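You operate a simulated robot arm through the tools that you are given. There is no shell and no other tool. Be economical: measure what you need, move in short steps, check, and stop when the job is done.

You are at the controls of a simulated two-armed robot. One attempt, no reset.

Task
Open the vice, brush grease on a patch of its bed and lock it shut again.
Fine: grease from the tin with the round brush, which goes back to its spot. Set down upright: round brush. A coat counts when it lies all over at full strength: go over it till it gets no stronger.

Only the result counts: the job must be done as asked and must still hold three seconds after the hand-in. Knocking over, shifting, dropping, spilling or breaking anything else fails it.

Robot
Two 7-joint arms with fingered hands on one trunk, on a base that drives. Base frame: it is fixed to the floor where the robot stands at the start and does not move with it; the origin is under the middle of the robot, x ahead of it, y to its left, z up. Lengths are in m, angles in rad, forces in N, time in s.
The left shoulder is at the start at [0.07, 0.132, 1.217], the right one opposite. With the tool pointing down near the work surface each hand reaches from about 0.1 to 0.62 m from the robot's upright axis, wherever it stands, measured 20 degrees to its own side. Places, roughly: blue vice [0.5, 0.1, 0.9]; grease tin [0.7, 0.1, 0.9]; vice jaw [0.6, 0.1, 0.9]; vice lever [0.5, 0, 0.9]. Payload 2.3 kg a hand.
The TCP of each hand is the grasp point between the finger pads, 0.025 m short of the fingertips. In the tool frame z runs along the fingers and y along their closing line. The gripper opens to 0.088 m. The gripper's body begins 0.029 m behind the TCP. The gripper is a hand of 3 fingers: y runs from the thumb to the fingers, the wrist lies at [-0.013, -0.097, -0.162] in the tool frame, and closing takes about 1.5 s.
Orientation is that of the tool frame in the base frame, as a unit quaternion [x, y, z, w]. With the fingers straight down and the wrist toward the robot, the tool's x, y and z point along [0, 1, 0], [1, 0, 0] and [0, 0, -1] of the base frame.

Tools
- The arms move only by the tool play_rows. It takes "left_motion", "right_motion" or both (then of equal length, played together; a hand with none holds still); each is a list that holds one entry, the list of rows, each a list of 6 numbers: the shift along the tool's x, y, z in units of 30 mm (1.0 is 30 mm), then the turn, a rotation vector about the tool's x, y, z in units of 5 degrees (1.0 is 5 degrees). In form: [[[dx, dy, dz, ax, ay, az], ...]]. A call has 1 to 12 rows; each row shifts and turns the commanded pose from where the row before left it, along the tool's axes as they then stand. "left_jaw" and "right_jaw" are, for a hand that has rows, the gripper command, from -1 (shut) to 1 (fully open), values between in proportion, set as the call begins (left out, the last holds). A call with a number of a shift or a turn outside -1 to 1 is refused whole. Each row takes 0.2 s and may step no farther than 0.05 m and 0.15 rad from the row before; otherwise, or with a gripper value out of range, the whole call is refused. A pose out of reach is approached as far as the arm can. The call stops where the force on the tool passes 50 N (or 10 N more than at its start, if that is more) or the arm is blocked; 0.2 s more then pass. Each finger travels about 0.108 m/s and halts on what it meets, pressing with about 27 N; the grip force reading is that of the motor and also rises with nothing between the fingers. The clock runs only during rows and for 0.2 s after the last one: add rows that do not move to give the fingers time. It gives the time, the measured TCP pose, the force on the tool (base axes), the opening and the grip force at its end, in the units of the frame above (readings bear some noise), with the torque about the TCP (base axes, N m) and any sound that the robot's microphone picked up.
- Cameras (640 x 400 px; columns grow to the right, rows downward): "scene" is now at [0.1327, 0.0106, 1.5269]; the picture's right is [-0.05, -1.00, 0.00], its down [-0.74, 0.04, -0.67] and it looks along [0.67, -0.04, -0.74] (base axes); focal length 269 px, centre (320, 200). "left" rides on the left gripper at [-0.058, -0.085, -0.099] in its tool frame; the picture's right is [-0.67, -0.35, 0.66], its down [0.69, -0.63, 0.37] and it looks along [0.29, 0.69, 0.66] (tool axes); focal length 261 px, centre (320, 200). "right" rides on the right gripper at [0.058, -0.085, -0.099] in its tool frame; the picture's right is [-0.67, 0.35, -0.66], its down [-0.69, -0.63, 0.37] and it looks along [-0.28, 0.69, 0.66] (tool axes); focal length 261 px, centre (320, 200). There is no depth. A picture from a camera that has moved, and an enlarged one, comes with that camera's place and axes in the base frame and with its lens. The place of the scene camera against the robot may be out by one fixed shift of up to 0.025 m in any direction.
- snapshot(camera): a new picture of that camera. It takes no simulated time.
- raise_lower(by): slides the trunk up (or, below 0, down) by that many m; the arms and the scene camera ride with it, the base frame stays. It gives what a move gives, with no picture.
- drive_base(legs): drives the robot by 1 to 6 legs, each [ahead, left, turn to the left] in m, m and rad, along the robot's own axes; the way and the turn of a leg run together, so that a leg with both is an arc; at most 1.5 m and 3.142 rad a leg. The arms and the cameras ride along, it lands a little off, and it stops where it bumps. It gives what a move gives.
- curl_fingers(index, middle, thumb_bend, thumb_turn, hand): sets how far each is bent, from 0 (flat) to 1 (curled in); at 0.3 the hand is open as for a grip, at 0.7 the pads meet at the TCP. One left out holds its place. A second passes; each finger stops where it meets its share of the squeeze, and holds until it gets a number again. A gripper value or a shape takes the hand back. It gives what a move gives, with no picture; readings hold the bend of each and the force on the fingers (four entries, about 0 where the hand has none), thumb and palm. thumb_turn goes from beside the hand (0) to across from the fingers (1), as for a grip.
- preshape(shape, hand): the hand has 3 fingers and takes this shape, open, in about a second: jaw (thumb against the fingers, like two jaws); tri (thumb and two fingers); tip (a fingertip pinch); poke (one finger out to press); point (the index stretched); flat (the hand flat); cup (the hand cupped); fist (a fist). The gripper value then closes the fingers along that shape, each until it touches; the sizes above hold for jaw. It gives what a move gives, with no picture.
- pan_tilt(pan, tilt): turns the head with the scene camera to pan (to the left, within 1.501 rad either way) and tilt (down, from -0.506 to 1.204), counted from straight ahead of the robot. It gives what a move gives.
- close_up(camera, box): a new picture of the part [left, top, right, bottom] of that camera's present view, enlarged. It takes no simulated time.
- job_done(): hands the job in; it is judged then, once.

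Go step by step. Nothing tells you exact positions but the pictures and the camera data: compare them with the known pose of the tool, close in by small moves and look again before you grip or let go. The budget is 120 turns and 108 pictures, counting those below and the enlarged ones. Unless the task says otherwise, let go and move clear before handing in, and close with one line.

The tools are called after "Emit:" as a command line: name --argument value ..., lists and objects as JSON in quotes. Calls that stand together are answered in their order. play_rows: Moves the arms, as the interface text tells. Its arguments: {"type":"object","properties":{"left_motion":{"type":"array","items":{"type":"array","items":{"type":"array","items":{"type":"number"}}}},"left_jaw":{"type":"number"},"right_motion":{"type":"array","items":{"type":"array","items":{"type":"array","items":{"type":"number"}}}},"right_jaw":{"type":"number"}},"required":[]} The other tools are called the same way: raise_lower (by) slides the trunk up or down; preshape (shape, hand) gives the hand a shape; curl_fingers (index, middle, thumb_bend, thumb_turn, hand) moves the fingers one by one; drive_base (legs) drives the base; pan_tilt (pan, tilt) turns the head that bears the scene camera; snapshot (camera) takes a picture; close_up (camera, box) takes an enlarged picture of a part of a camera's view; job_done () hands the job in.

At the start:

```text
time: 0.0
left_ee_pos: [0.3595, 0.1841, 1.2584]
left_tool_rot: [0.706, 0.708, -0.002, 0.001]
left_contact_force: [0.5, -0.2, -0.2]
left_ft_torque: [-0.04, -0.03, 0.0]
left_opening: 0.0876
left_grip_force: 0.0
left_shape: jaw
left_bend: [0.3, 0.3, 0.3, 0.98]
left_finger forces: [0.0, 0.0, 0.0, 0.0, 0.0, 0.0]
right_ee_pos: [0.3585, -0.121, 1.3007]
right_tool_rot: [0.707, 0.707, 0.0, -0.001]
right_contact_force: [-0.3, 0.5, 0.0]
right_ft_torque: [0.02, 0.02, 0.03]
right_opening: 0.0876
right_grip_force: 0.0
right_shape: jaw
right_bend: [0.3, 0.3, 0.3, 0.98]
right_finger forces: [0.1, 0.1, 0.0, 0.1, 0.0, 0.0]
trunk travel left (down, up): [-0.775, 0.065]
robot x, y, heading: [-0.0062, -0.0004, -0.001]
head pan, tilt: [-0.052, 0.831]
```

scene: 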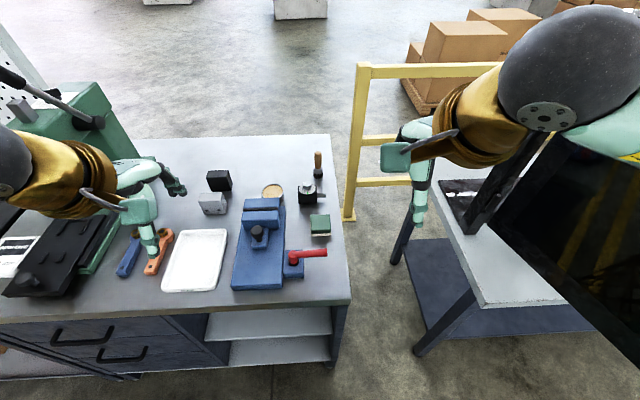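
right: 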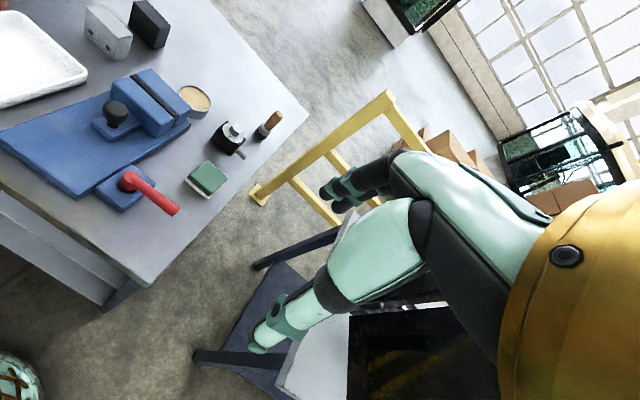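
left: 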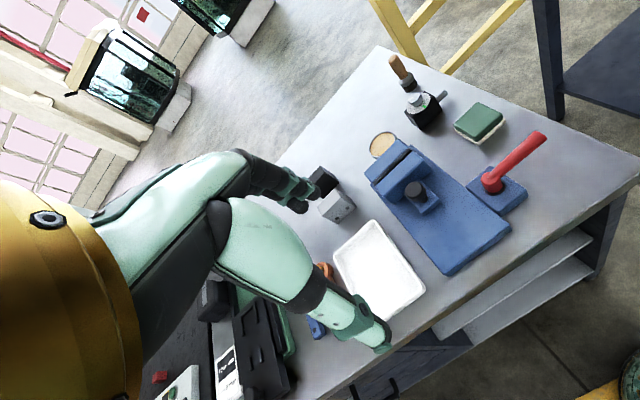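

I see the vice (blue) with a red lever on its right, the tin behind it, a brush standing upright at the back right. I'll take enlarged views first.

Emit:
close_up --camera "scene" --box '[190, 140, 350, 300]'

Emit:
close_up --camera "left" --box '[320, 40, 560, 280]'

Emit:
close_up --camera "right" --box '[60, 50, 300, 230]'

```text
2.50 times, centred on (270, 220) of scene
camera zoom: at [0.1327, 0.0106, 1.5269], right [-0.05, -1.0, 0.0], down [-0.74, 0.04, -0.67], along [0.67, -0.04, -0.74], focal length 672 px, centre (445, 150)
```

zoom: 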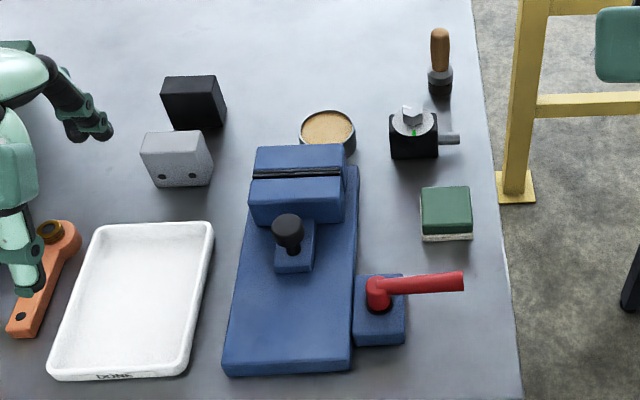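

```text
1.67 times, centred on (440, 160) of left
camera zoom: at [0.2748, 0.1266, 1.358], right [-0.35, -0.67, -0.65], down [-0.63, 0.68, -0.37], along [0.69, 0.29, -0.66], focal length 434 px, centre (120, 267)
```

zoom: 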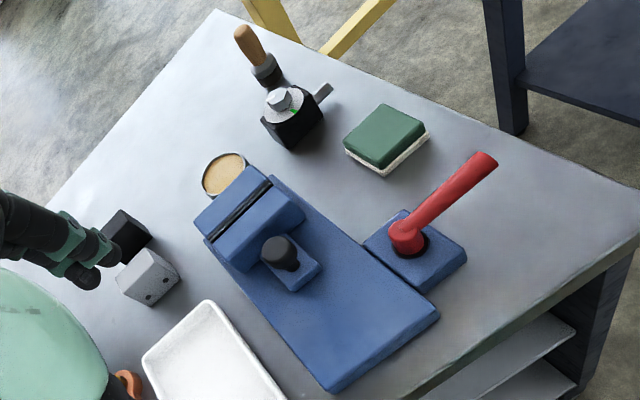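

```text
2.22 times, centred on (180, 140) of right
camera zoom: at [0.2731, -0.0656, 1.399], right [0.35, -0.67, 0.65], down [-0.63, -0.69, -0.37], along [0.69, -0.28, -0.66], focal length 579 px, centre (631, 333)
```

zoom: 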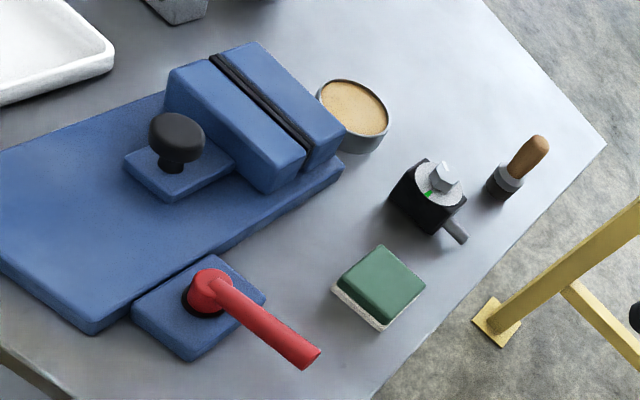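

The lever pivot is near (0.477, 0.047, 0.935) with its tip toward -y, the knob near (0.535, 0.135, 0.96) and the brush near (0.82, -0.03), with the table top at about 0.868. The brush is far away, so I look down to see how close the base is to the table.

Emit:
pan_tilt --pan 0 --tilt 1.204

Emit:
snapshot --camera "scene"

```text
time: 0.8
left_ee_pos: [0.3596, 0.1847, 1.2591]
left_tool_rot: [0.706, 0.709, -0.001, 0.001]
left_contact_force: [0.5, 0.0, 0.4]
left_ft_torque: [0.0, 0.02, 0.0]
left_opening: 0.0878
left_grip_force: 0.1
left_shape: jaw
left_bend: [0.3, 0.3, 0.3, 0.98]
left_finger forces: [0.0, 0.0, 0.0, 0.1, 0.0, 0.0]
right_ee_pos: [0.3578, -0.1216, 1.3008]
right_tool_rot: [0.708, 0.706, -0.001, -0.001]
right_contact_force: [-0.2, -0.2, 0.5]
right_ft_torque: [0.02, -0.02, 0.01]
right_opening: 0.0876
right_grip_force: 0.0
right_shape: jaw
right_bend: [0.3, 0.3, 0.3, 0.98]
right_finger forces: [0.0, 0.1, 0.1, 0.0, 0.0, 0.0]
trunk travel left (down, up): [-0.775, 0.065]
robot x, y, heading: [0.0021, 0.0047, -0.002]
head pan, tilt: [0.0, 1.201]
```

```text
101 pictures are left
camera scene: at [0.1096, 0.0147, 1.5017], right [0.0, -1.0, 0.0], down [-0.93, 0.0, -0.36], along [0.36, 0.0, -0.93], focal length 269 px, centre (320, 200)
```

scene: 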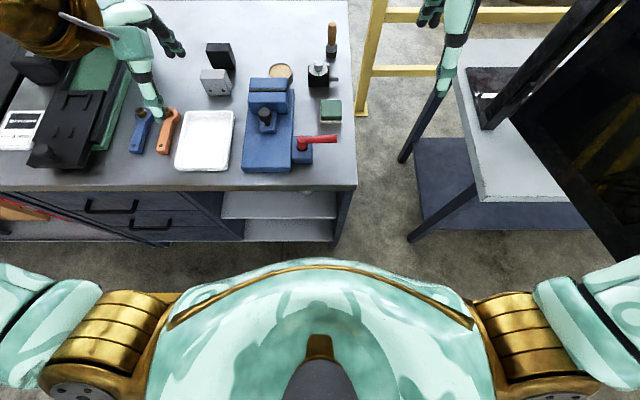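

The base has room ahead. I begin with the lever: the right hand goes above it with the fingers straddling it along x.

Emit:
play_rows --right_motion '[[[0.337, 0.397, 0.833, 0, 0, 0], [0.337, 0.397, 0.833, 0, 0, 0], [0.337, 0.397, 0.833, 0, 0, 0], [0.337, 0.397, 0.833, 0, 0, 0], [0.337, 0.397, 0.833, 0, 0, 0], [0.337, 0.397, 0.833, 0, 0, 0], [0.337, 0.397, 0.833, 0, 0, 0], [0.337, 0.397, 0.833, 0, 0, 0], [0.337, 0.397, 0.833, 0, 0, 0], [0.337, 0.397, 0.833, 0, 0, 0]]]' --right_jaw 1

Emit:
snapshot --camera "right"

Emit:
close_up --camera "scene" --box '[230, 60, 390, 180]'

```text
time: 3.0
left_ee_pos: [0.3622, 0.1857, 1.2578]
left_tool_rot: [0.707, 0.707, -0.001, 0.0]
left_contact_force: [0.5, -0.4, 0.3]
left_ft_torque: [0.01, 0.01, 0.02]
left_opening: 0.0874
left_grip_force: 0.1
left_shape: jaw
left_bend: [0.3, 0.3, 0.3, 0.98]
left_finger forces: [0.0, 0.2, 0.0, 0.0, 0.0, 0.1]
right_ee_pos: [0.4731, -0.0184, 1.0495]
right_tool_rot: [0.707, 0.707, -0.002, -0.001]
right_contact_force: [-1.2, 0.5, -0.1]
right_ft_torque: [0.0, 0.02, -0.01]
right_opening: 0.0878
right_grip_force: 0.1
right_shape: jaw
right_bend: [0.3, 0.3, 0.3, 0.98]
right_finger forces: [0.0, 0.0, 0.0, 0.0, 0.1, 0.0]
trunk travel left (down, up): [-0.775, 0.065]
robot x, y, heading: [0.0002, 0.0013, -0.001]
head pan, tilt: [0.0, 1.201]
```

```text
100 pictures are left
camera right: at [0.3897, 0.0367, 1.1477], right [0.35, -0.67, 0.65], down [-0.63, -0.69, -0.37], along [0.69, -0.28, -0.66], focal length 261 px, centre (320, 200)
```

right: 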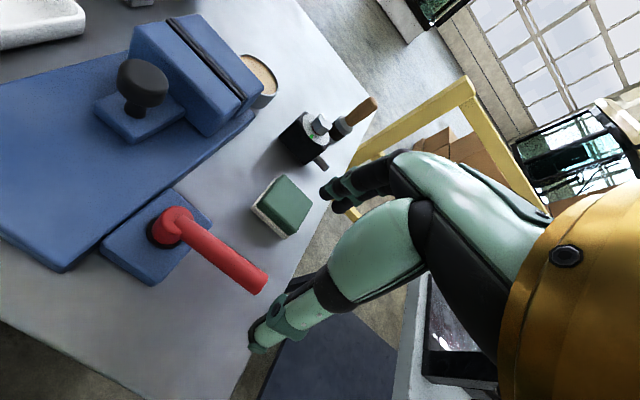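

```text
3.33 times, centred on (310, 120) of scene
camera zoom: at [0.1106, 0.0156, 1.5016], right [0.0, -1.0, 0.0], down [-0.93, 0.0, -0.36], along [0.36, 0.0, -0.93], focal length 896 px, centre (353, 467)
```

zoom: 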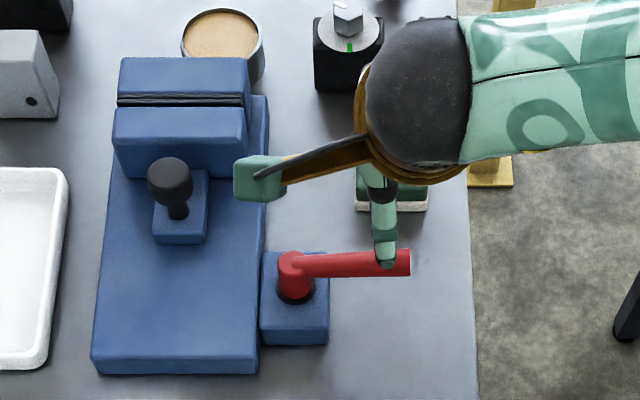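

The right hand is above the lever; I lower it around the bar and narrow the fingers.

Emit:
play_rows --right_motion '[[[0, 0.05, 0.7, 0, 0, 0], [0, 0.05, 0.7, 0, 0, 0], [0, 0, 0.7, 0, 0, 0], [0, 0, 0.7, 0, 0, 0], [0, 0, 0.7, 0, 0, 0]]]'

Emit:
play_rows --right_motion '[[[0, 0, 0, 0, 0, 0], [0, 0, 0, 0, 0, 0], [0, 0, 0, 0, 0, 0], [0, 0, 0, 0, 0, 0]]]' --right_jaw -0.4

Emit:
close_up --camera "scene" --box '[230, 60, 390, 180]'

Emit:
snapshot --camera "left"

```text
time: 4.2
left_ee_pos: [0.3605, 0.1847, 1.2579]
left_tool_rot: [0.706, 0.708, 0.0, 0.001]
left_contact_force: [0.5, 0.3, 0.1]
left_ft_torque: [0.01, -0.02, -0.04]
left_opening: 0.0878
left_grip_force: 0.1
left_shape: jaw
left_bend: [0.3, 0.3, 0.3, 0.98]
left_finger forces: [0.0, 0.1, 0.0, 0.1, 0.0, 0.1]
right_ee_pos: [0.4789, -0.0215, 0.9455]
right_tool_rot: [0.708, 0.706, 0.0, -0.002]
right_contact_force: [0.7, -0.5, -0.1]
right_ft_torque: [-0.03, 0.0, 0.02]
right_opening: 0.0878
right_grip_force: 0.1
right_shape: jaw
right_bend: [0.3, 0.3, 0.3, 0.98]
right_finger forces: [0.0, 0.0, 0.0, 0.0, 0.1, 0.0]
trunk travel left (down, up): [-0.775, 0.065]
robot x, y, heading: [-0.0006, 0.0043, 0.002]
head pan, tilt: [0.0, 1.201]
```

```text
time: 5.2
left_ee_pos: [0.3585, 0.185, 1.2577]
left_tool_rot: [0.706, 0.708, -0.001, 0.001]
left_contact_force: [1.0, 0.5, 0.6]
left_ft_torque: [-0.01, 0.0, 0.0]
left_opening: 0.0877
left_grip_force: 0.1
left_shape: jaw
left_bend: [0.3, 0.3, 0.3, 0.98]
left_finger forces: [0.0, 0.1, 0.0, 0.0, 0.0, 0.0]
right_ee_pos: [0.4789, -0.0201, 0.9461]
right_tool_rot: [0.707, 0.707, -0.001, 0.0]
right_contact_force: [0.6, -0.8, -0.1]
right_ft_torque: [0.0, 0.01, 0.03]
right_opening: 0.0268
right_grip_force: 0.1
right_shape: jaw
right_bend: [0.74, 0.53, 0.74, 1.0]
right_finger forces: [0.0, 0.0, 0.0, 0.0, 0.0, 0.0]
trunk travel left (down, up): [-0.775, 0.065]
robot x, y, heading: [-0.0008, 0.0014, -0.003]
head pan, tilt: [0.0, 1.201]
```

```text
3.33 times, centred on (310, 120) of scene
camera zoom: at [0.1096, 0.0148, 1.5017], right [0.0, -1.0, 0.0], down [-0.93, 0.0, -0.36], along [0.36, 0.0, -0.93], focal length 896 px, centre (353, 467)
```

zoom: 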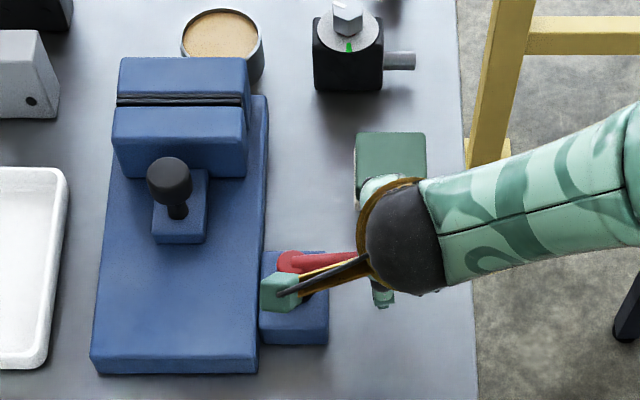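

```text
97 pictures are left
camera left: at [0.2749, 0.1267, 1.358], right [-0.35, -0.67, -0.65], down [-0.63, 0.68, -0.37], along [0.69, 0.28, -0.66], focal length 261 px, centre (320, 200)
```

left: 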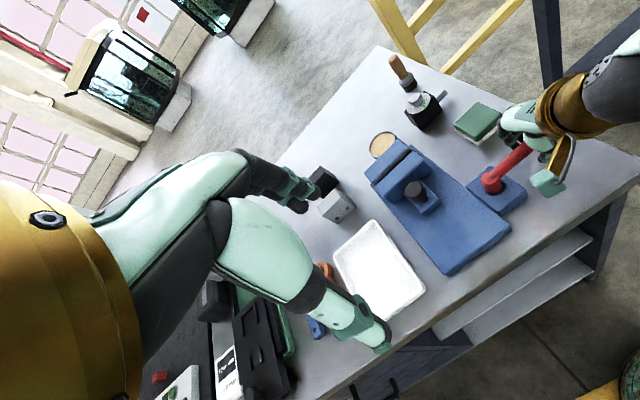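

The fingers now straddle the bar. I test which way the lever turns, first toward +x.

Emit:
play_rows --right_motion '[[[0, 0.2, 0, 0, 0, 0], [0, 0.2, 0, 0, 0, 0], [0, 0.2, 0, 0, 0, 0], [0, 0.2, 0, 0, 0, 0]]]'

Emit:
close_up --camera "left" --box '[440, 80, 600, 240]'

```text
time: 6.2
left_ee_pos: [0.3598, 0.1846, 1.2584]
left_tool_rot: [0.706, 0.708, -0.001, 0.0]
left_contact_force: [0.3, 0.5, -0.1]
left_ft_torque: [-0.03, 0.02, 0.0]
left_opening: 0.0874
left_grip_force: 0.0
left_shape: jaw
left_bend: [0.3, 0.3, 0.3, 0.98]
left_finger forces: [0.1, 0.0, 0.0, 0.0, 0.1, 0.0]
right_ee_pos: [0.5025, -0.0213, 0.945]
right_tool_rot: [0.707, 0.707, -0.001, 0.0]
right_contact_force: [-2.7, 0.4, 0.3]
right_ft_torque: [-0.02, 0.02, 0.0]
right_opening: 0.0279
right_grip_force: 0.0
right_shape: jaw
right_bend: [0.74, 0.53, 0.72, 1.0]
right_finger forces: [0.1, 0.0, 0.0, 0.0, 2.3, 0.0]
trunk travel left (down, up): [-0.775, 0.065]
robot x, y, heading: [-0.0007, 0.0006, 0.001]
head pan, tilt: [0.0, 1.201]
```

```text
2.50 times, centred on (520, 160) of left
camera zoom: at [0.2743, 0.1269, 1.3581], right [-0.35, -0.67, -0.65], down [-0.63, 0.68, -0.37], along [0.69, 0.28, -0.66], focal length 652 px, centre (-180, 300)
```

zoom: 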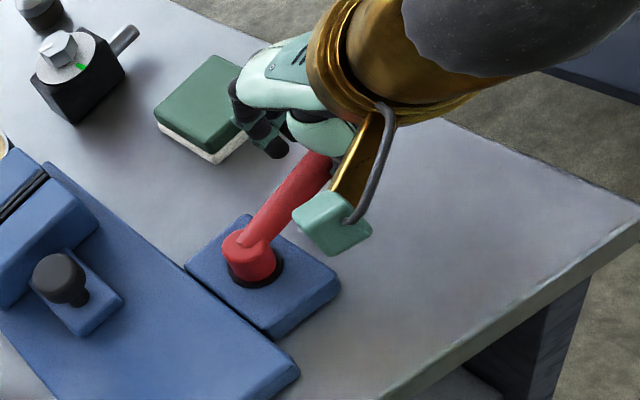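

The lever turns freely toward +x. I move in to a smaller radius and follow the arc, turning the hand with it.

Emit:
play_rows --right_motion '[[[0.35, 0, 0, 0, 0, -1], [0.35, 0, 0, 0, 0, -1], [0, 0.14, 0, 0, 0, -1], [0, 0.14, 0, 0, 0, -1], [0, 0.14, 0, 0, 0, -1], [0, 0.14, 0, 0, 0, -1], [0, 0.14, 0, 0, 0, -1], [0, 0.14, 0, 0, 0, -1]]]'

Emit:
close_up --camera "left" --box '[440, 80, 600, 240]'

```text
time: 8.1
left_ee_pos: [0.3586, 0.1844, 1.2585]
left_tool_rot: [0.707, 0.708, -0.001, 0.001]
left_contact_force: [0.3, -0.2, 0.2]
left_ft_torque: [-0.02, 0.0, 0.02]
left_opening: 0.0878
left_grip_force: 0.0
left_shape: jaw
left_bend: [0.3, 0.3, 0.3, 0.98]
left_finger forces: [0.0, 0.0, 0.1, 0.0, 0.0, 0.1]
right_ee_pos: [0.5251, 0.0083, 0.946]
right_tool_rot: [0.442, 0.897, 0.001, -0.001]
right_contact_force: [-3.0, -0.6, -0.9]
right_ft_torque: [0.04, -0.01, -0.04]
right_opening: 0.0282
right_grip_force: 0.0
right_shape: jaw
right_bend: [0.74, 0.53, 0.72, 1.0]
right_finger forces: [0.0, 0.1, 0.0, 0.0, 2.5, 0.0]
trunk travel left (down, up): [-0.775, 0.065]
robot x, y, heading: [-0.0013, -0.001, 0.0]
head pan, tilt: [0.0, 1.201]
```

```text
2.50 times, centred on (520, 160) of left
camera zoom: at [0.2737, 0.1268, 1.3582], right [-0.35, -0.67, -0.66], down [-0.63, 0.68, -0.37], along [0.69, 0.29, -0.66], focal length 652 px, centre (-180, 300)
```

zoom: 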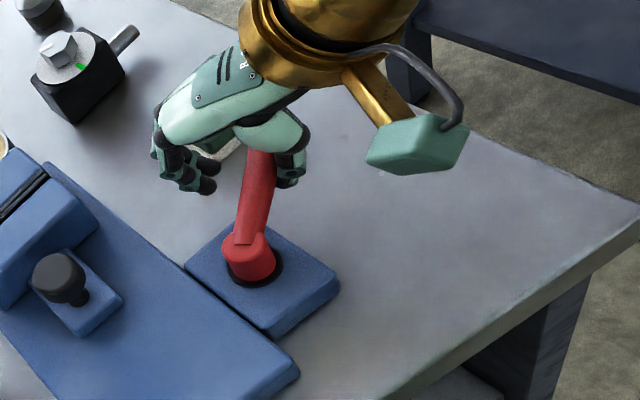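

The lever is about halfway. I continue the arc.

Emit:
play_rows --right_motion '[[[0.1, 0.17, 0, 0, 0, -1], [0.1, 0.17, 0, 0, 0, -1], [0.1, 0.17, 0, 0, 0, -1], [0, 0.17, 0, 0, 0, -1], [0, 0.17, 0, 0, 0, -1], [0, 0.17, 0, 0, 0, -1]]]'

Emit:
close_up --camera "left" --box '[440, 80, 600, 240]'

```text
time: 9.4
left_ee_pos: [0.3601, 0.1847, 1.2572]
left_tool_rot: [0.706, 0.708, -0.001, 0.0]
left_contact_force: [0.0, 0.2, 0.5]
left_ft_torque: [0.0, 0.0, 0.01]
left_opening: 0.0877
left_grip_force: 0.1
left_shape: jaw
left_bend: [0.3, 0.3, 0.3, 0.98]
left_finger forces: [0.0, 0.1, 0.0, 0.0, 0.0, 0.1]
right_ee_pos: [0.5014, 0.0187, 0.9739]
right_tool_rot: [0.383, 0.924, -0.001, -0.001]
right_contact_force: [-1.0, -0.1, 0.3]
right_ft_torque: [0.02, 0.01, -0.03]
right_opening: 0.0266
right_grip_force: 0.0
right_shape: jaw
right_bend: [0.74, 0.53, 0.74, 1.0]
right_finger forces: [0.0, 0.0, 0.0, 0.1, 0.1, 0.1]
right hand out of reach, approached as far as the arm can: row 1, 2, 3, 4, 5, 6
trunk travel left (down, up): [-0.775, 0.065]
robot x, y, heading: [0.0029, 0.002, 0.006]
head pan, tilt: [0.0, 1.201]
```

```text
2.50 times, centred on (520, 160) of left
camera zoom: at [0.275, 0.1268, 1.3579], right [-0.35, -0.67, -0.65], down [-0.63, 0.68, -0.37], along [0.69, 0.28, -0.66], focal length 652 px, centre (-180, 300)
```

zoom: 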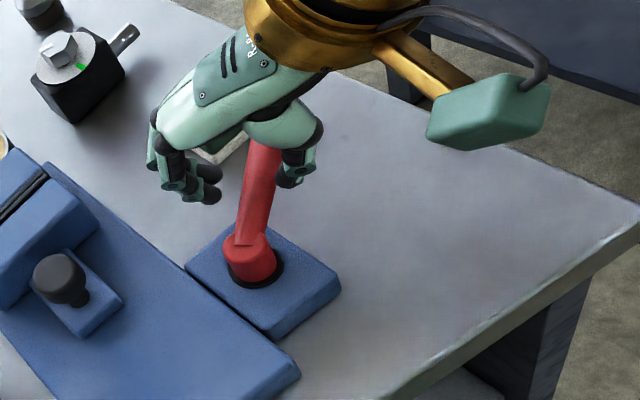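

Further turning of the hand is out of reach. I turn it back while keeping the position and will push on without turning.

Emit:
play_rows --right_motion '[[[0, 0, 0, 0, 0, 1], [0, 0, 0, 0, 0, 1], [0, 0, 0, 0, 0, 1], [0, 0, 0, 0, 0, 1], [0, 0, 0, 0, 0, 1]]]'

Emit:
close_up --camera "left" --box '[440, 80, 600, 240]'

```text
time: 10.7
left_ee_pos: [0.3587, 0.1847, 1.2574]
left_tool_rot: [0.706, 0.708, 0.0, 0.0]
left_contact_force: [-0.3, 0.0, -0.1]
left_ft_torque: [0.02, -0.03, -0.02]
left_opening: 0.0875
left_grip_force: 0.1
left_shape: jaw
left_bend: [0.3, 0.3, 0.3, 0.98]
left_finger forces: [0.0, 0.0, 0.0, 0.1, 0.0, 0.0]
right_ee_pos: [0.5013, 0.0168, 0.9758]
right_tool_rot: [0.574, 0.819, 0.0, -0.001]
right_contact_force: [-0.8, 1.4, -0.8]
right_ft_torque: [-0.02, 0.02, -0.01]
right_opening: 0.0266
right_grip_force: 0.0
right_shape: jaw
right_bend: [0.74, 0.53, 0.74, 1.0]
right_finger forces: [0.0, 0.1, 0.1, 0.0, 0.1, 0.1]
trunk travel left (down, up): [-0.775, 0.065]
robot x, y, heading: [0.0003, -0.0048, 0.001]
head pan, tilt: [0.0, 1.201]
```

```text
2.50 times, centred on (520, 160) of left
camera zoom: at [0.2748, 0.1271, 1.3579], right [-0.35, -0.67, -0.65], down [-0.63, 0.68, -0.37], along [0.69, 0.28, -0.66], focal length 652 px, centre (-180, 300)
```

zoom: 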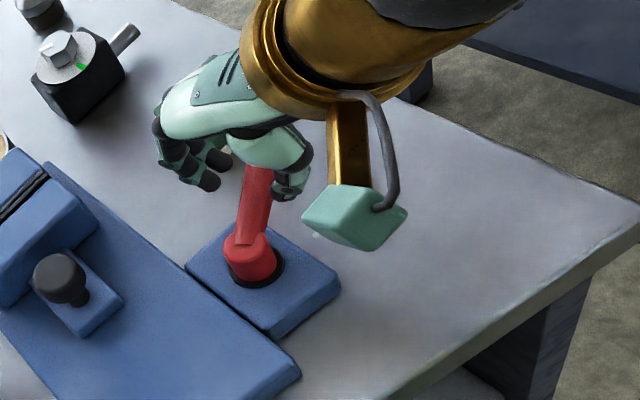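

The lever stands about 40° from its start. I lift the hand clear and drive closer for a better arm posture.

Emit:
play_rows --right_motion '[[[0, 0, -0.9, 0, 0, 0], [0, 0, -0.9, 0, 0, 0], [0, 0, -0.9, 0, 0, 0], [0, 0, -0.9, 0, 0, 0], [0, 0, -0.5, 0, 0, 0], [0, -0.9, -0.1, 0, 0, 0.8], [0, -0.9, 0, 0, 0, 0.8], [0, -0.9, 0, 0, 0, 0.8]]]'

Emit:
drive_base --legs '[[0.12, 0, 0]]'

Emit:
snapshot --camera "scene"

Emit:
snapshot --camera "left"

Emit:
snapshot --camera "right"

```text
time: 12.4
left_ee_pos: [0.3587, 0.186, 1.2587]
left_tool_rot: [0.707, 0.707, 0.0, 0.0]
left_contact_force: [0.9, -0.4, -0.9]
left_ft_torque: [0.01, 0.05, 0.0]
left_opening: 0.0877
left_grip_force: 0.1
left_shape: jaw
left_bend: [0.3, 0.3, 0.3, 0.98]
left_finger forces: [0.0, 0.0, 0.0, 0.0, 0.1, 0.1]
right_ee_pos: [0.4257, -0.0066, 1.1039]
right_tool_rot: [0.656, 0.755, -0.001, 0.0]
right_contact_force: [-0.2, 0.4, -0.1]
right_ft_torque: [-0.03, 0.02, 0.0]
right_opening: 0.0265
right_grip_force: 0.1
right_shape: jaw
right_bend: [0.74, 0.53, 0.74, 1.0]
right_finger forces: [0.0, 0.0, 0.0, 0.1, 0.0, 0.0]
trunk travel left (down, up): [-0.775, 0.065]
robot x, y, heading: [0.0002, -0.0009, 0.002]
head pan, tilt: [0.0, 1.201]
```

```text
time: 13.7
left_ee_pos: [0.4721, 0.1857, 1.2606]
left_tool_rot: [0.706, 0.708, 0.0, 0.001]
left_contact_force: [-0.7, -0.2, -0.2]
left_ft_torque: [0.02, -0.01, -0.03]
left_opening: 0.0876
left_grip_force: 0.0
left_shape: jaw
left_bend: [0.3, 0.3, 0.3, 0.98]
left_finger forces: [0.0, 0.0, 0.1, 0.0, 0.1, 0.0]
right_ee_pos: [0.5405, -0.0051, 1.1044]
right_tool_rot: [0.655, 0.756, 0.001, 0.0]
right_contact_force: [-0.8, -0.1, -0.6]
right_ft_torque: [-0.01, -0.03, 0.04]
right_opening: 0.0266
right_grip_force: 0.1
right_shape: jaw
right_bend: [0.74, 0.53, 0.74, 1.0]
right_finger forces: [0.0, 0.1, 0.0, 0.1, 0.0, 0.0]
trunk travel left (down, up): [-0.775, 0.065]
robot x, y, heading: [0.1192, -0.0024, -0.001]
head pan, tilt: [0.0, 1.201]
```

```text
92 pictures are left
camera scene: at [0.222, 0.0152, 1.502], right [0.0, -1.0, 0.0], down [-0.93, 0.0, -0.36], along [0.36, 0.0, -0.93], focal length 269 px, centre (320, 200)
```

scene: 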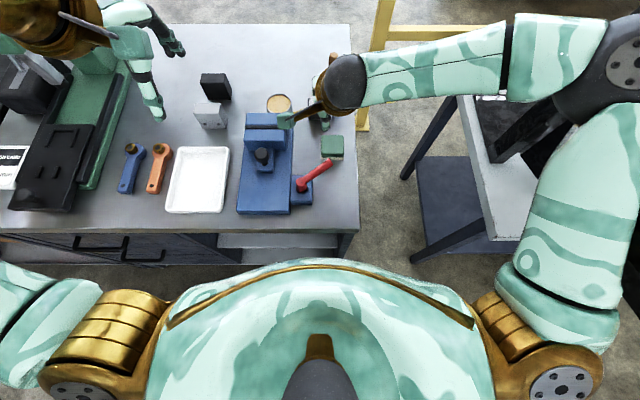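

```text
91 pictures are left
camera left: at [0.3874, 0.1275, 1.3589], right [-0.34, -0.67, -0.66], down [-0.63, 0.68, -0.37], along [0.7, 0.29, -0.66], focal length 261 px, centre (320, 200)
```

left: 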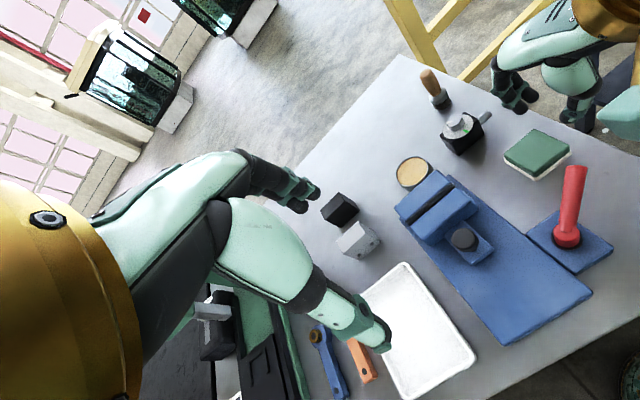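

```text
90 pictures are left
camera right: at [0.4487, 0.0387, 1.2022], right [0.44, -0.61, 0.66], down [-0.53, -0.77, -0.37], along [0.73, -0.18, -0.66], focal length 261 px, centre (320, 200)
```

right: 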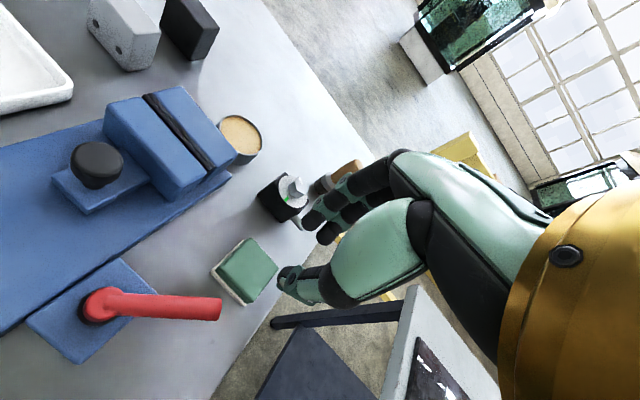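

Now standing at x≈0.12, lever angle about 39°. I place the right hand above the lever again with matching yaw.

Emit:
play_rows --right_motion '[[[0, 0, 0.2, 0, 0, -0.91], [0, 0, 0.2, 0, 0, -0.91], [0, 0, 0.2, 0, 0, -0.91], [0, 0, 0.2, 0, 0, -0.91], [0, 0, 0.2, 0, 0, -0.91], [0, 0, 0.2, 0, 0, -0.91], [0, 0, 0.2, 0, 0, -0.91], [0.42, -0.26, 0.2, 0, 0, 0], [0.42, -0.26, 0.2, 0, 0, 0]]]' --right_jaw 0.2

Emit:
snapshot --camera "right"

Emit:
close_up --camera "left" --box '[480, 100, 640, 260]'

```text
time: 15.7
left_ee_pos: [0.4756, 0.186, 1.2586]
left_tool_rot: [0.706, 0.708, 0.0, 0.001]
left_contact_force: [0.3, 0.0, 0.7]
left_ft_torque: [0.0, 0.01, -0.01]
left_opening: 0.0874
left_grip_force: 0.0
left_shape: jaw
left_bend: [0.3, 0.3, 0.3, 0.98]
left_finger forces: [0.1, 0.1, 0.0, 0.0, 0.0, 0.0]
right_ee_pos: [0.5156, 0.0048, 1.0468]
right_tool_rot: [0.422, 0.907, 0.001, -0.001]
right_contact_force: [-0.1, 0.3, -0.5]
right_ft_torque: [-0.01, 0.02, 0.03]
right_opening: 0.0525
right_grip_force: 0.0
right_shape: jaw
right_bend: [0.29, 0.41, 0.65, 1.0]
right_finger forces: [0.1, 0.0, 0.0, 0.1, 0.1, 0.1]
trunk travel left (down, up): [-0.775, 0.065]
robot x, y, heading: [0.1156, 0.0012, -0.002]
head pan, tilt: [0.0, 1.201]
```

```text
89 pictures are left
camera right: at [0.4133, -0.0069, 1.1468], right [0.7, -0.29, 0.65], down [-0.04, -0.93, -0.37], along [0.71, 0.23, -0.66], focal length 261 px, centre (320, 200)
```

right: 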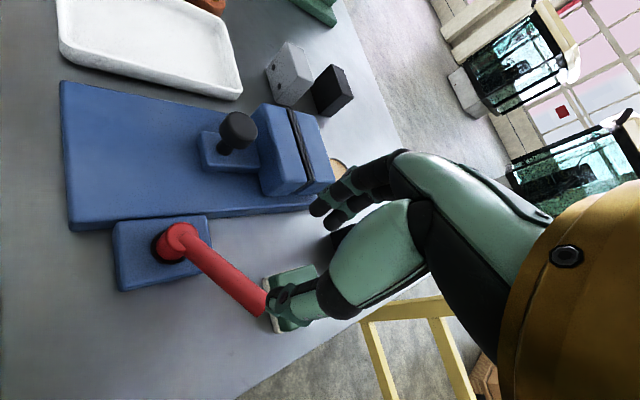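

```text
2.50 times, centred on (560, 180) of left
camera zoom: at [0.3909, 0.128, 1.3581], right [-0.35, -0.67, -0.65], down [-0.63, 0.68, -0.37], along [0.69, 0.29, -0.66], focal length 652 px, centre (-280, 250)
```

zoom: 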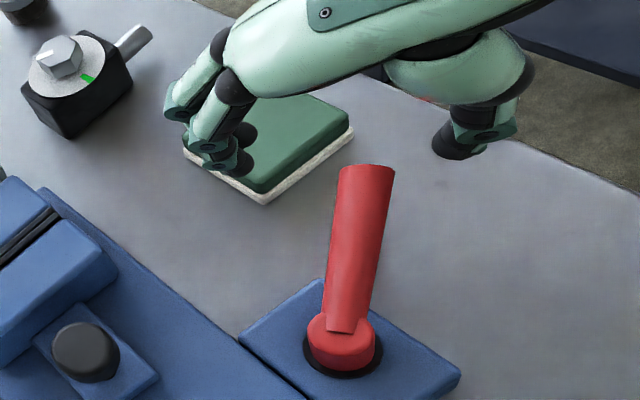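

Aligned over the lever; I go down around it and sweep it on toward +x/+y.

Emit:
play_rows --right_motion '[[[0, 0, 0.65, 0, 0, 0], [0, 0, 0.65, 0, 0, 0], [0, 0, 0.65, 0, 0, 0], [0, 0, 0.65, 0, 0, 0], [0, 0, 0.63, 0, 0, 0]]]'

Emit:
close_up --camera "left" --box '[480, 100, 640, 260]'

```text
time: 16.9
left_ee_pos: [0.477, 0.1861, 1.2587]
left_tool_rot: [0.706, 0.709, 0.0, 0.001]
left_contact_force: [-0.4, 0.1, -0.2]
left_ft_torque: [0.02, -0.02, -0.01]
left_opening: 0.0876
left_grip_force: 0.1
left_shape: jaw
left_bend: [0.3, 0.3, 0.3, 0.98]
left_finger forces: [0.0, 0.0, 0.1, 0.1, 0.0, 0.0]
right_ee_pos: [0.5158, 0.0067, 0.9511]
right_tool_rot: [0.423, 0.906, -0.001, -0.001]
right_contact_force: [0.9, -1.4, -1.1]
right_ft_torque: [0.0, -0.02, 0.02]
right_opening: 0.0524
right_grip_force: 0.0
right_shape: jaw
right_bend: [0.29, 0.41, 0.65, 1.0]
right_finger forces: [0.0, 0.0, 0.1, 0.0, 0.0, 0.1]
trunk travel left (down, up): [-0.775, 0.065]
robot x, y, heading: [0.1156, -0.0004, -0.002]
head pan, tilt: [0.0, 1.201]
```

```text
2.50 times, centred on (560, 180) of left
camera zoom: at [0.3918, 0.1277, 1.3579], right [-0.35, -0.67, -0.65], down [-0.63, 0.68, -0.37], along [0.69, 0.29, -0.66], focal length 652 px, centre (-280, 250)
```

zoom: 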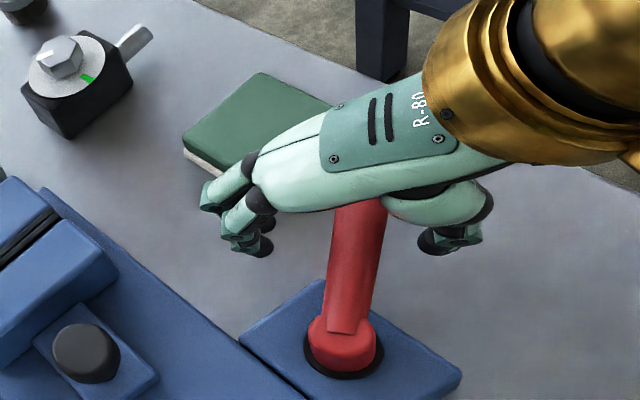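

Emit:
play_rows --right_motion '[[[0, 0.16, 0, 0, 0, -1], [0, 0.18, 0, 0, 0, -1], [0, 0.18, 0, 0, 0, -1], [0, 0.18, 0, 0, 0, -1], [0, 0.18, 0, 0, 0, -1], [0, 0.18, 0, 0, 0, -1], [0, 0.18, 0, 0, 0, -1]]]' --right_jaw -0.3

Emit:
close_up --camera "left" --box '[480, 100, 640, 260]'

```text
time: 18.5
left_ee_pos: [0.4761, 0.1841, 1.2577]
left_tool_rot: [0.706, 0.708, 0.0, 0.0]
left_contact_force: [-0.4, 0.1, 0.2]
left_ft_torque: [-0.03, 0.03, -0.04]
left_opening: 0.0877
left_grip_force: 0.1
left_shape: jaw
left_bend: [0.3, 0.3, 0.3, 0.98]
left_finger forces: [0.0, 0.1, 0.0, 0.0, 0.0, 0.0]
right_ee_pos: [0.5372, 0.035, 0.952]
right_tool_rot: [0.129, 0.992, 0.0, -0.001]
right_contact_force: [-1.8, -1.2, 0.1]
right_ft_torque: [-0.05, 0.03, -0.03]
right_opening: 0.0326
right_grip_force: 0.0
right_shape: jaw
right_bend: [0.74, 0.51, 0.72, 1.0]
right_finger forces: [0.0, 0.0, 0.0, 0.1, 2.4, 0.0]
trunk travel left (down, up): [-0.775, 0.065]
robot x, y, heading: [0.1168, 0.0061, 0.001]
head pan, tilt: [0.0, 1.201]
```

```text
2.50 times, centred on (560, 180) of left
camera zoom: at [0.3907, 0.1268, 1.3582], right [-0.35, -0.67, -0.66], down [-0.63, 0.68, -0.37], along [0.69, 0.29, -0.66], focal length 652 px, centre (-280, 250)
```

zoom: 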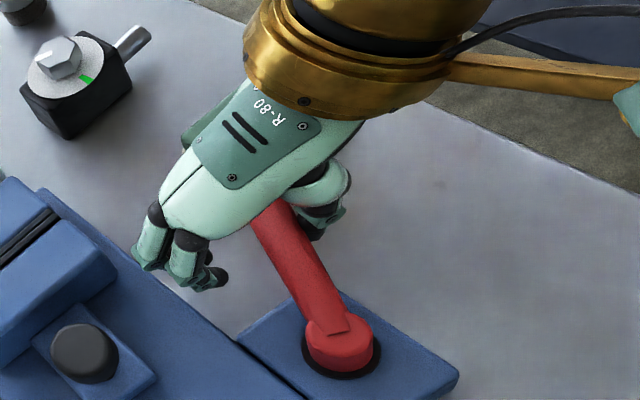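

The lever is at about 70°. I go on until it meets its stop.

Emit:
play_rows --right_motion '[[[0, 0.2, 0, 0, 0, -1], [0, 0.2, 0, 0, 0, -1], [0, 0.2, 0, 0, 0, -1], [0, 0.2, 0, 0, 0, 0], [0, 0.2, 0, 0, 0, 0]]]'

Emit:
close_up --camera "left" --box '[480, 100, 640, 260]'

```text
time: 19.7
left_ee_pos: [0.4752, 0.1831, 1.259]
left_tool_rot: [0.706, 0.708, 0.0, 0.0]
left_contact_force: [-0.5, 0.0, 0.2]
left_ft_torque: [0.0, 0.01, 0.02]
left_opening: 0.0875
left_grip_force: 0.1
left_shape: jaw
left_bend: [0.3, 0.3, 0.3, 0.98]
left_finger forces: [0.0, 0.0, 0.0, 0.0, 0.0, 0.0]
right_ee_pos: [0.5393, 0.0615, 0.952]
right_tool_rot: [0.0, 1.0, 0.002, 0.0]
right_contact_force: [-0.2, -5.6, 1.0]
right_ft_torque: [-0.09, 0.02, -0.02]
right_opening: 0.0349
right_grip_force: 0.0
right_shape: jaw
right_bend: [0.74, 0.51, 0.69, 1.0]
right_finger forces: [0.0, 0.0, 0.0, 0.0, 4.6, 0.0]
trunk travel left (down, up): [-0.775, 0.065]
robot x, y, heading: [0.1156, 0.0002, -0.003]
head pan, tilt: [0.0, 1.201]
```

```text
2.50 times, centred on (560, 180) of left
camera zoom: at [0.3912, 0.1246, 1.3584], right [-0.35, -0.67, -0.66], down [-0.63, 0.68, -0.37], along [0.69, 0.29, -0.66], focal length 652 px, centre (-280, 250)
```

zoom: 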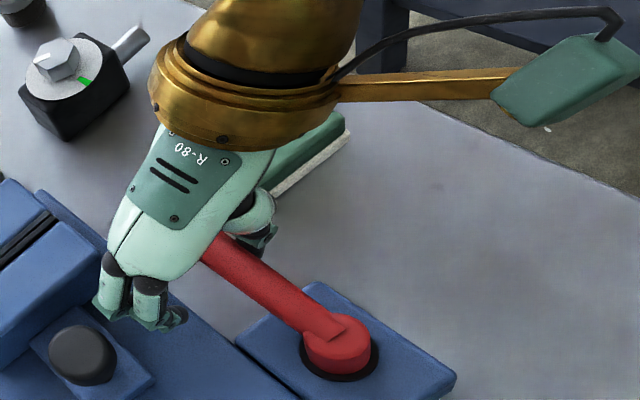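

Emit:
play_rows --right_motion '[[[0, 0.15, 0, 0, 0, 0], [0, 0.15, 0, 0, 0, 0], [0, 0.15, 0, 0, 0, 0]]]'

Emit:
close_up --camera "left" --box '[480, 100, 640, 260]'

```text
time: 20.5
left_ee_pos: [0.4757, 0.1786, 1.26]
left_tool_rot: [0.706, 0.708, 0.001, -0.002]
left_contact_force: [0.3, 0.5, -1.6]
left_ft_torque: [0.04, 0.03, 0.03]
left_opening: 0.0877
left_grip_force: 0.1
left_shape: jaw
left_bend: [0.3, 0.3, 0.3, 0.98]
left_finger forces: [0.0, 0.0, 0.0, 0.0, 0.0, 0.0]
right_ee_pos: [0.5388, 0.073, 0.9526]
right_tool_rot: [0.002, 1.0, 0.002, 0.0]
right_contact_force: [-1.3, -14.6, -0.9]
right_ft_torque: [-0.16, 0.0, -0.06]
right_opening: 0.0464
right_grip_force: 0.0
right_shape: jaw
right_bend: [0.74, 0.51, 0.62, 0.99]
right_finger forces: [0.0, 0.2, 0.0, 0.0, 14.0, 0.0]
trunk travel left (down, up): [-0.775, 0.065]
robot x, y, heading: [0.1125, 0.0002, 0.003]
head pan, tilt: [0.0, 1.201]
```

```text
2.50 times, centred on (560, 180) of left
camera zoom: at [0.3906, 0.1202, 1.3589], right [-0.35, -0.67, -0.66], down [-0.63, 0.69, -0.36], along [0.69, 0.29, -0.66], focal length 652 px, centre (-280, 250)
```

zoom: 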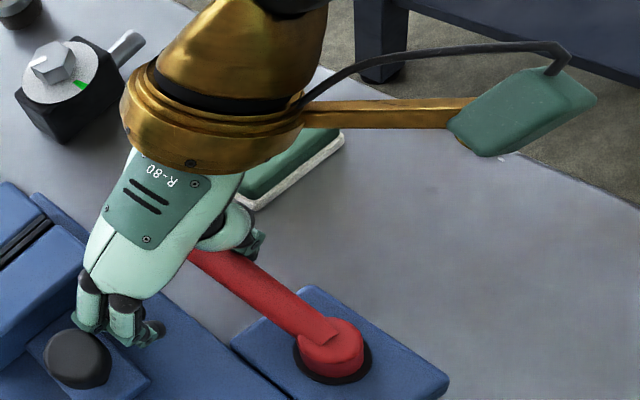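

The lever has met its stop at 90°, so the vice should be unlocked. I retract the right hand while the left hand turns to approach the knob from its left side.

Emit:
play_rows --right_motion '[[[0, -0.4, 0, 0, 0, 0], [0, -0.4, 0, 0, 0, 0], [0, 0, -0.9, 0, 0, 0], [0, 0, -0.9, 0, 0, 0], [0, 0, -0.9, 0, 0, 0], [0, 0, -0.9, 0, 0, 0], [0, 0, -0.9, 0, 0, 0], [0, -0.9, -0.5, 0, 0, 0], [0, -0.9, -0.5, 0, 0, 0], [0, -0.9, -0.5, 0, 0, 0], [0, -0.9, 0, 0, 0, 0], [0, -0.9, 0, 0, 0, 0]]]' --left_motion '[[[0, 0, 0, 0, 0, 0], [0, 0, 0, 0, 0, 0], [0, 0, 0.3, 0, 0, 1], [0, 0, 0.3, 0, 0, 1], [0, 0, 0.3, 0, 0, 1], [0, 0, 0.3, 0, 0, 1], [0, 0, 0.3, 0, 0, 1], [0, 0, 0.3, 0, 0, 1], [0, 0, 0.3, 0, 0, 1], [0, 0, 0.3, 0, 0, 1], [0, 0, 0.3, 0, 0, 1], [0, 0, 0.3, 0, 0, 1]]]'

Emit:
play_rows --left_motion '[[[0, 0, 0.2, 0, 0, 1], [0, 0, 0.2, 0, 0, 1], [0, 0, 0.2, 0, 0, 1], [0, 0, 0.2, 0, 0, 1], [0, 0, 0.2, 0, 0, 1], [0, 0, 0.2, 0, 0, 1], [0, 0, 0.2, 0, 0, 1], [0, 0, 0.2, 0, 0, 1]]]'

Emit:
snapshot --camera "left"

Emit:
snapshot --camera "scene"

```text
time: 23.1
left_ee_pos: [0.4635, 0.1692, 1.1829]
left_tool_rot: [0.936, 0.351, 0.003, -0.007]
left_contact_force: [-1.1, -0.5, -0.4]
left_ft_torque: [0.01, -0.01, -0.01]
left_opening: 0.0879
left_grip_force: 0.1
left_shape: jaw
left_bend: [0.3, 0.3, 0.3, 0.98]
left_finger forces: [0.0, 0.0, 0.1, 0.0, 0.0, 0.0]
left hand out of reach, approached as far as the arm can: row 11, 12
right_ee_pos: [0.5386, -0.081, 1.1322]
right_tool_rot: [0.0, 1.0, 0.001, -0.001]
right_contact_force: [-0.4, -0.6, -0.3]
right_ft_torque: [-0.01, -0.01, 0.0]
right_opening: 0.0308
right_grip_force: 0.1
right_shape: jaw
right_bend: [0.74, 0.51, 0.73, 1.0]
right_finger forces: [0.0, 0.0, 0.0, 0.1, 0.1, 0.0]
trunk travel left (down, up): [-0.775, 0.065]
robot x, y, heading: [0.1176, 0.0035, -0.001]
head pan, tilt: [0.0, 1.201]
```

```text
time: 24.9
left_ee_pos: [0.3549, 0.0682, 1.1674]
left_tool_rot: [1.0, 0.002, 0.0, -0.001]
left_contact_force: [-0.4, -0.4, 0.4]
left_ft_torque: [0.01, 0.02, 0.01]
left_opening: 0.0879
left_grip_force: 0.0
left_shape: jaw
left_bend: [0.3, 0.3, 0.3, 0.98]
left_finger forces: [0.0, 0.0, 0.1, 0.0, 0.0, 0.0]
left hand out of reach, approached as far as the arm can: row 1, 2, 3, 4, 5, 6, 7, 8
right_ee_pos: [0.5379, -0.0809, 1.1314]
right_tool_rot: [0.0, 1.0, 0.001, -0.001]
right_contact_force: [0.1, -0.1, -0.3]
right_ft_torque: [0.01, 0.01, 0.0]
right_opening: 0.031
right_grip_force: 0.1
right_shape: jaw
right_bend: [0.74, 0.51, 0.73, 1.0]
right_finger forces: [0.0, 0.0, 0.0, 0.1, 0.1, 0.0]
trunk travel left (down, up): [-0.775, 0.065]
robot x, y, heading: [0.1154, 0.0001, 0.0]
head pan, tilt: [0.0, 1.201]
```

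```text
83 pictures are left
camera left: at [0.297, 0.1512, 1.2678], right [-0.67, 0.35, -0.65], down [0.68, 0.63, -0.36], along [0.29, -0.69, -0.66], focal length 261 px, centre (320, 200)
```

left: 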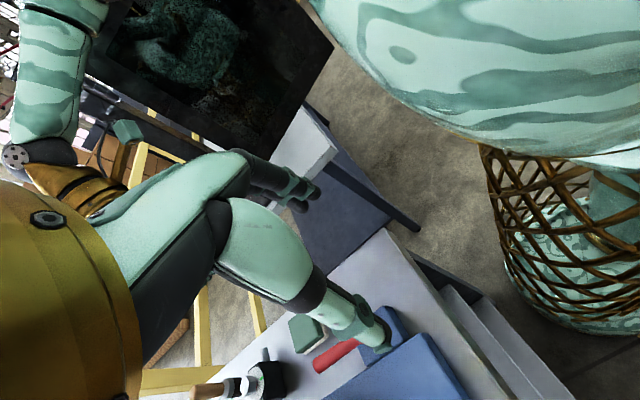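

```text
82 pictures are left
camera scene: at [0.2267, 0.0142, 1.5017], right [0.0, -1.0, 0.0], down [-0.93, 0.0, -0.36], along [0.36, 0.0, -0.93], focal length 269 px, centre (320, 200)
```

scene: 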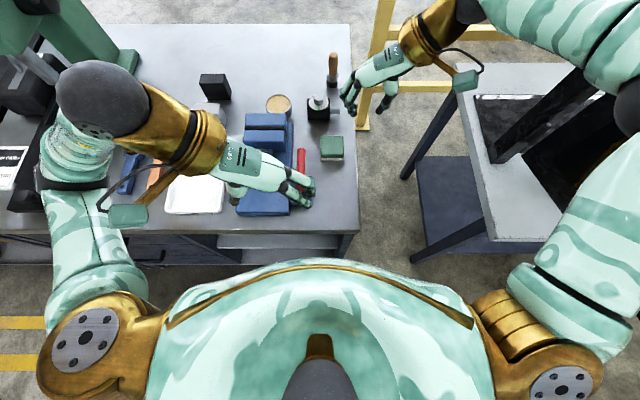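

The left arm reaches poorly there, so the right hand, already turned correctly, will take the knob. I move the left hand aside and bring the right one over the knob.

Emit:
play_rows --left_motion '[[[0, -0.9, -0.4, 0, 0, 0], [0, -0.9, -0.4, 0, 0, 0], [0, -0.9, -0.4, 0, 0, 0], [0, -0.9, -0.4, 0, 0, 0], [0, -0.9, -0.4, 0, 0, 0], [0, -0.9, 0, 0, 0, 0], [0, -0.9, 0, 0, 0, 0]]]'

Emit:
play_rows --right_motion '[[[0, 0.9, 0.2, 0, 0, 0], [0, 0.9, 0.2, 0, 0, 0], [0, 0.9, 0.2, 0, 0, 0], [0, 0.9, 0.2, 0, 0, 0], [0, 0.9, 0.2, 0, 0, 0], [0, 0.9, 0.2, 0, 0, 0], [0, 0.9, 0.2, 0, 0, 0], [0, 0.9, 0.2, 0, 0, 0]]]' --right_jaw 1

Emit:
snapshot --camera "right"

Emit:
snapshot --camera "scene"

```text
time: 26.5
left_ee_pos: [0.2904, 0.1278, 1.267]
left_tool_rot: [1.0, 0.003, 0.0, 0.0]
left_contact_force: [0.6, 0.7, 0.3]
left_ft_torque: [0.02, 0.02, 0.04]
left_opening: 0.0874
left_grip_force: 0.0
left_shape: jaw
left_bend: [0.3, 0.3, 0.3, 0.98]
left_finger forces: [0.0, 0.0, 0.1, 0.1, 0.0, 0.1]
left hand out of reach, approached as far as the arm can: row 1, 2, 3, 4, 5, 6, 7
right_ee_pos: [0.5379, -0.0792, 1.1322]
right_tool_rot: [-0.001, 1.0, 0.001, 0.0]
right_contact_force: [0.3, -0.5, -0.9]
right_ft_torque: [-0.03, 0.0, -0.02]
right_opening: 0.0309
right_grip_force: 0.0
right_shape: jaw
right_bend: [0.74, 0.51, 0.73, 1.0]
right_finger forces: [0.0, 0.0, 0.0, 0.0, 0.0, 0.0]
trunk travel left (down, up): [-0.775, 0.065]
robot x, y, heading: [0.1174, -0.0003, 0.004]
head pan, tilt: [0.0, 1.201]
```

```text
time: 28.3
left_ee_pos: [0.2919, 0.1307, 1.267]
left_tool_rot: [1.0, 0.002, -0.001, 0.0]
left_contact_force: [0.3, 0.0, 0.1]
left_ft_torque: [-0.03, -0.02, 0.01]
left_opening: 0.0877
left_grip_force: 0.1
left_shape: jaw
left_bend: [0.3, 0.3, 0.3, 0.98]
left_finger forces: [0.0, 0.0, 0.1, 0.0, 0.0, 0.0]
right_ee_pos: [0.5427, 0.1386, 1.0827]
right_tool_rot: [-0.001, 1.0, 0.0, 0.0]
right_contact_force: [-0.1, 0.3, -0.4]
right_ft_torque: [0.03, 0.03, -0.02]
right_opening: 0.0877
right_grip_force: 0.0
right_shape: jaw
right_bend: [0.3, 0.3, 0.3, 0.98]
right_finger forces: [0.1, 0.0, 0.0, 0.0, 0.0, 0.0]
trunk travel left (down, up): [-0.775, 0.065]
robot x, y, heading: [0.1141, 0.0019, 0.002]
head pan, tilt: [0.0, 1.201]
```

```text
81 pictures are left
camera right: at [0.4843, 0.0509, 1.1813], right [0.67, 0.35, 0.65], down [0.69, -0.63, -0.37], along [0.28, 0.69, -0.66], focal length 261 px, centre (320, 200)
```

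right: 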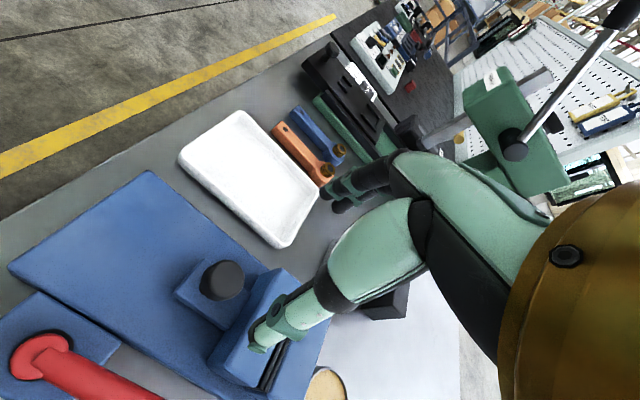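

```text
80 pictures are left
camera scene: at [0.2267, 0.0171, 1.5017], right [0.0, -1.0, 0.0], down [-0.93, 0.0, -0.36], along [0.36, 0.0, -0.93], focal length 269 px, centre (320, 200)
```

scene: 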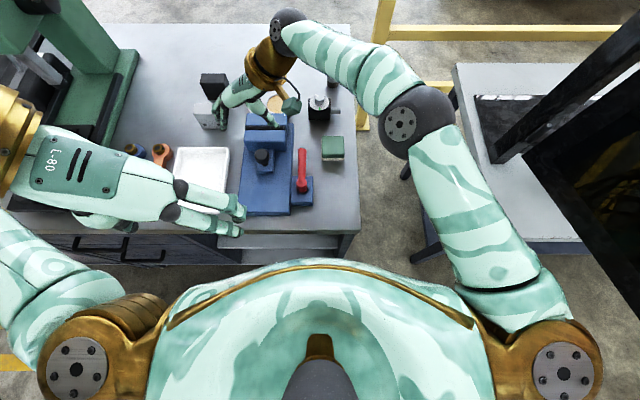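

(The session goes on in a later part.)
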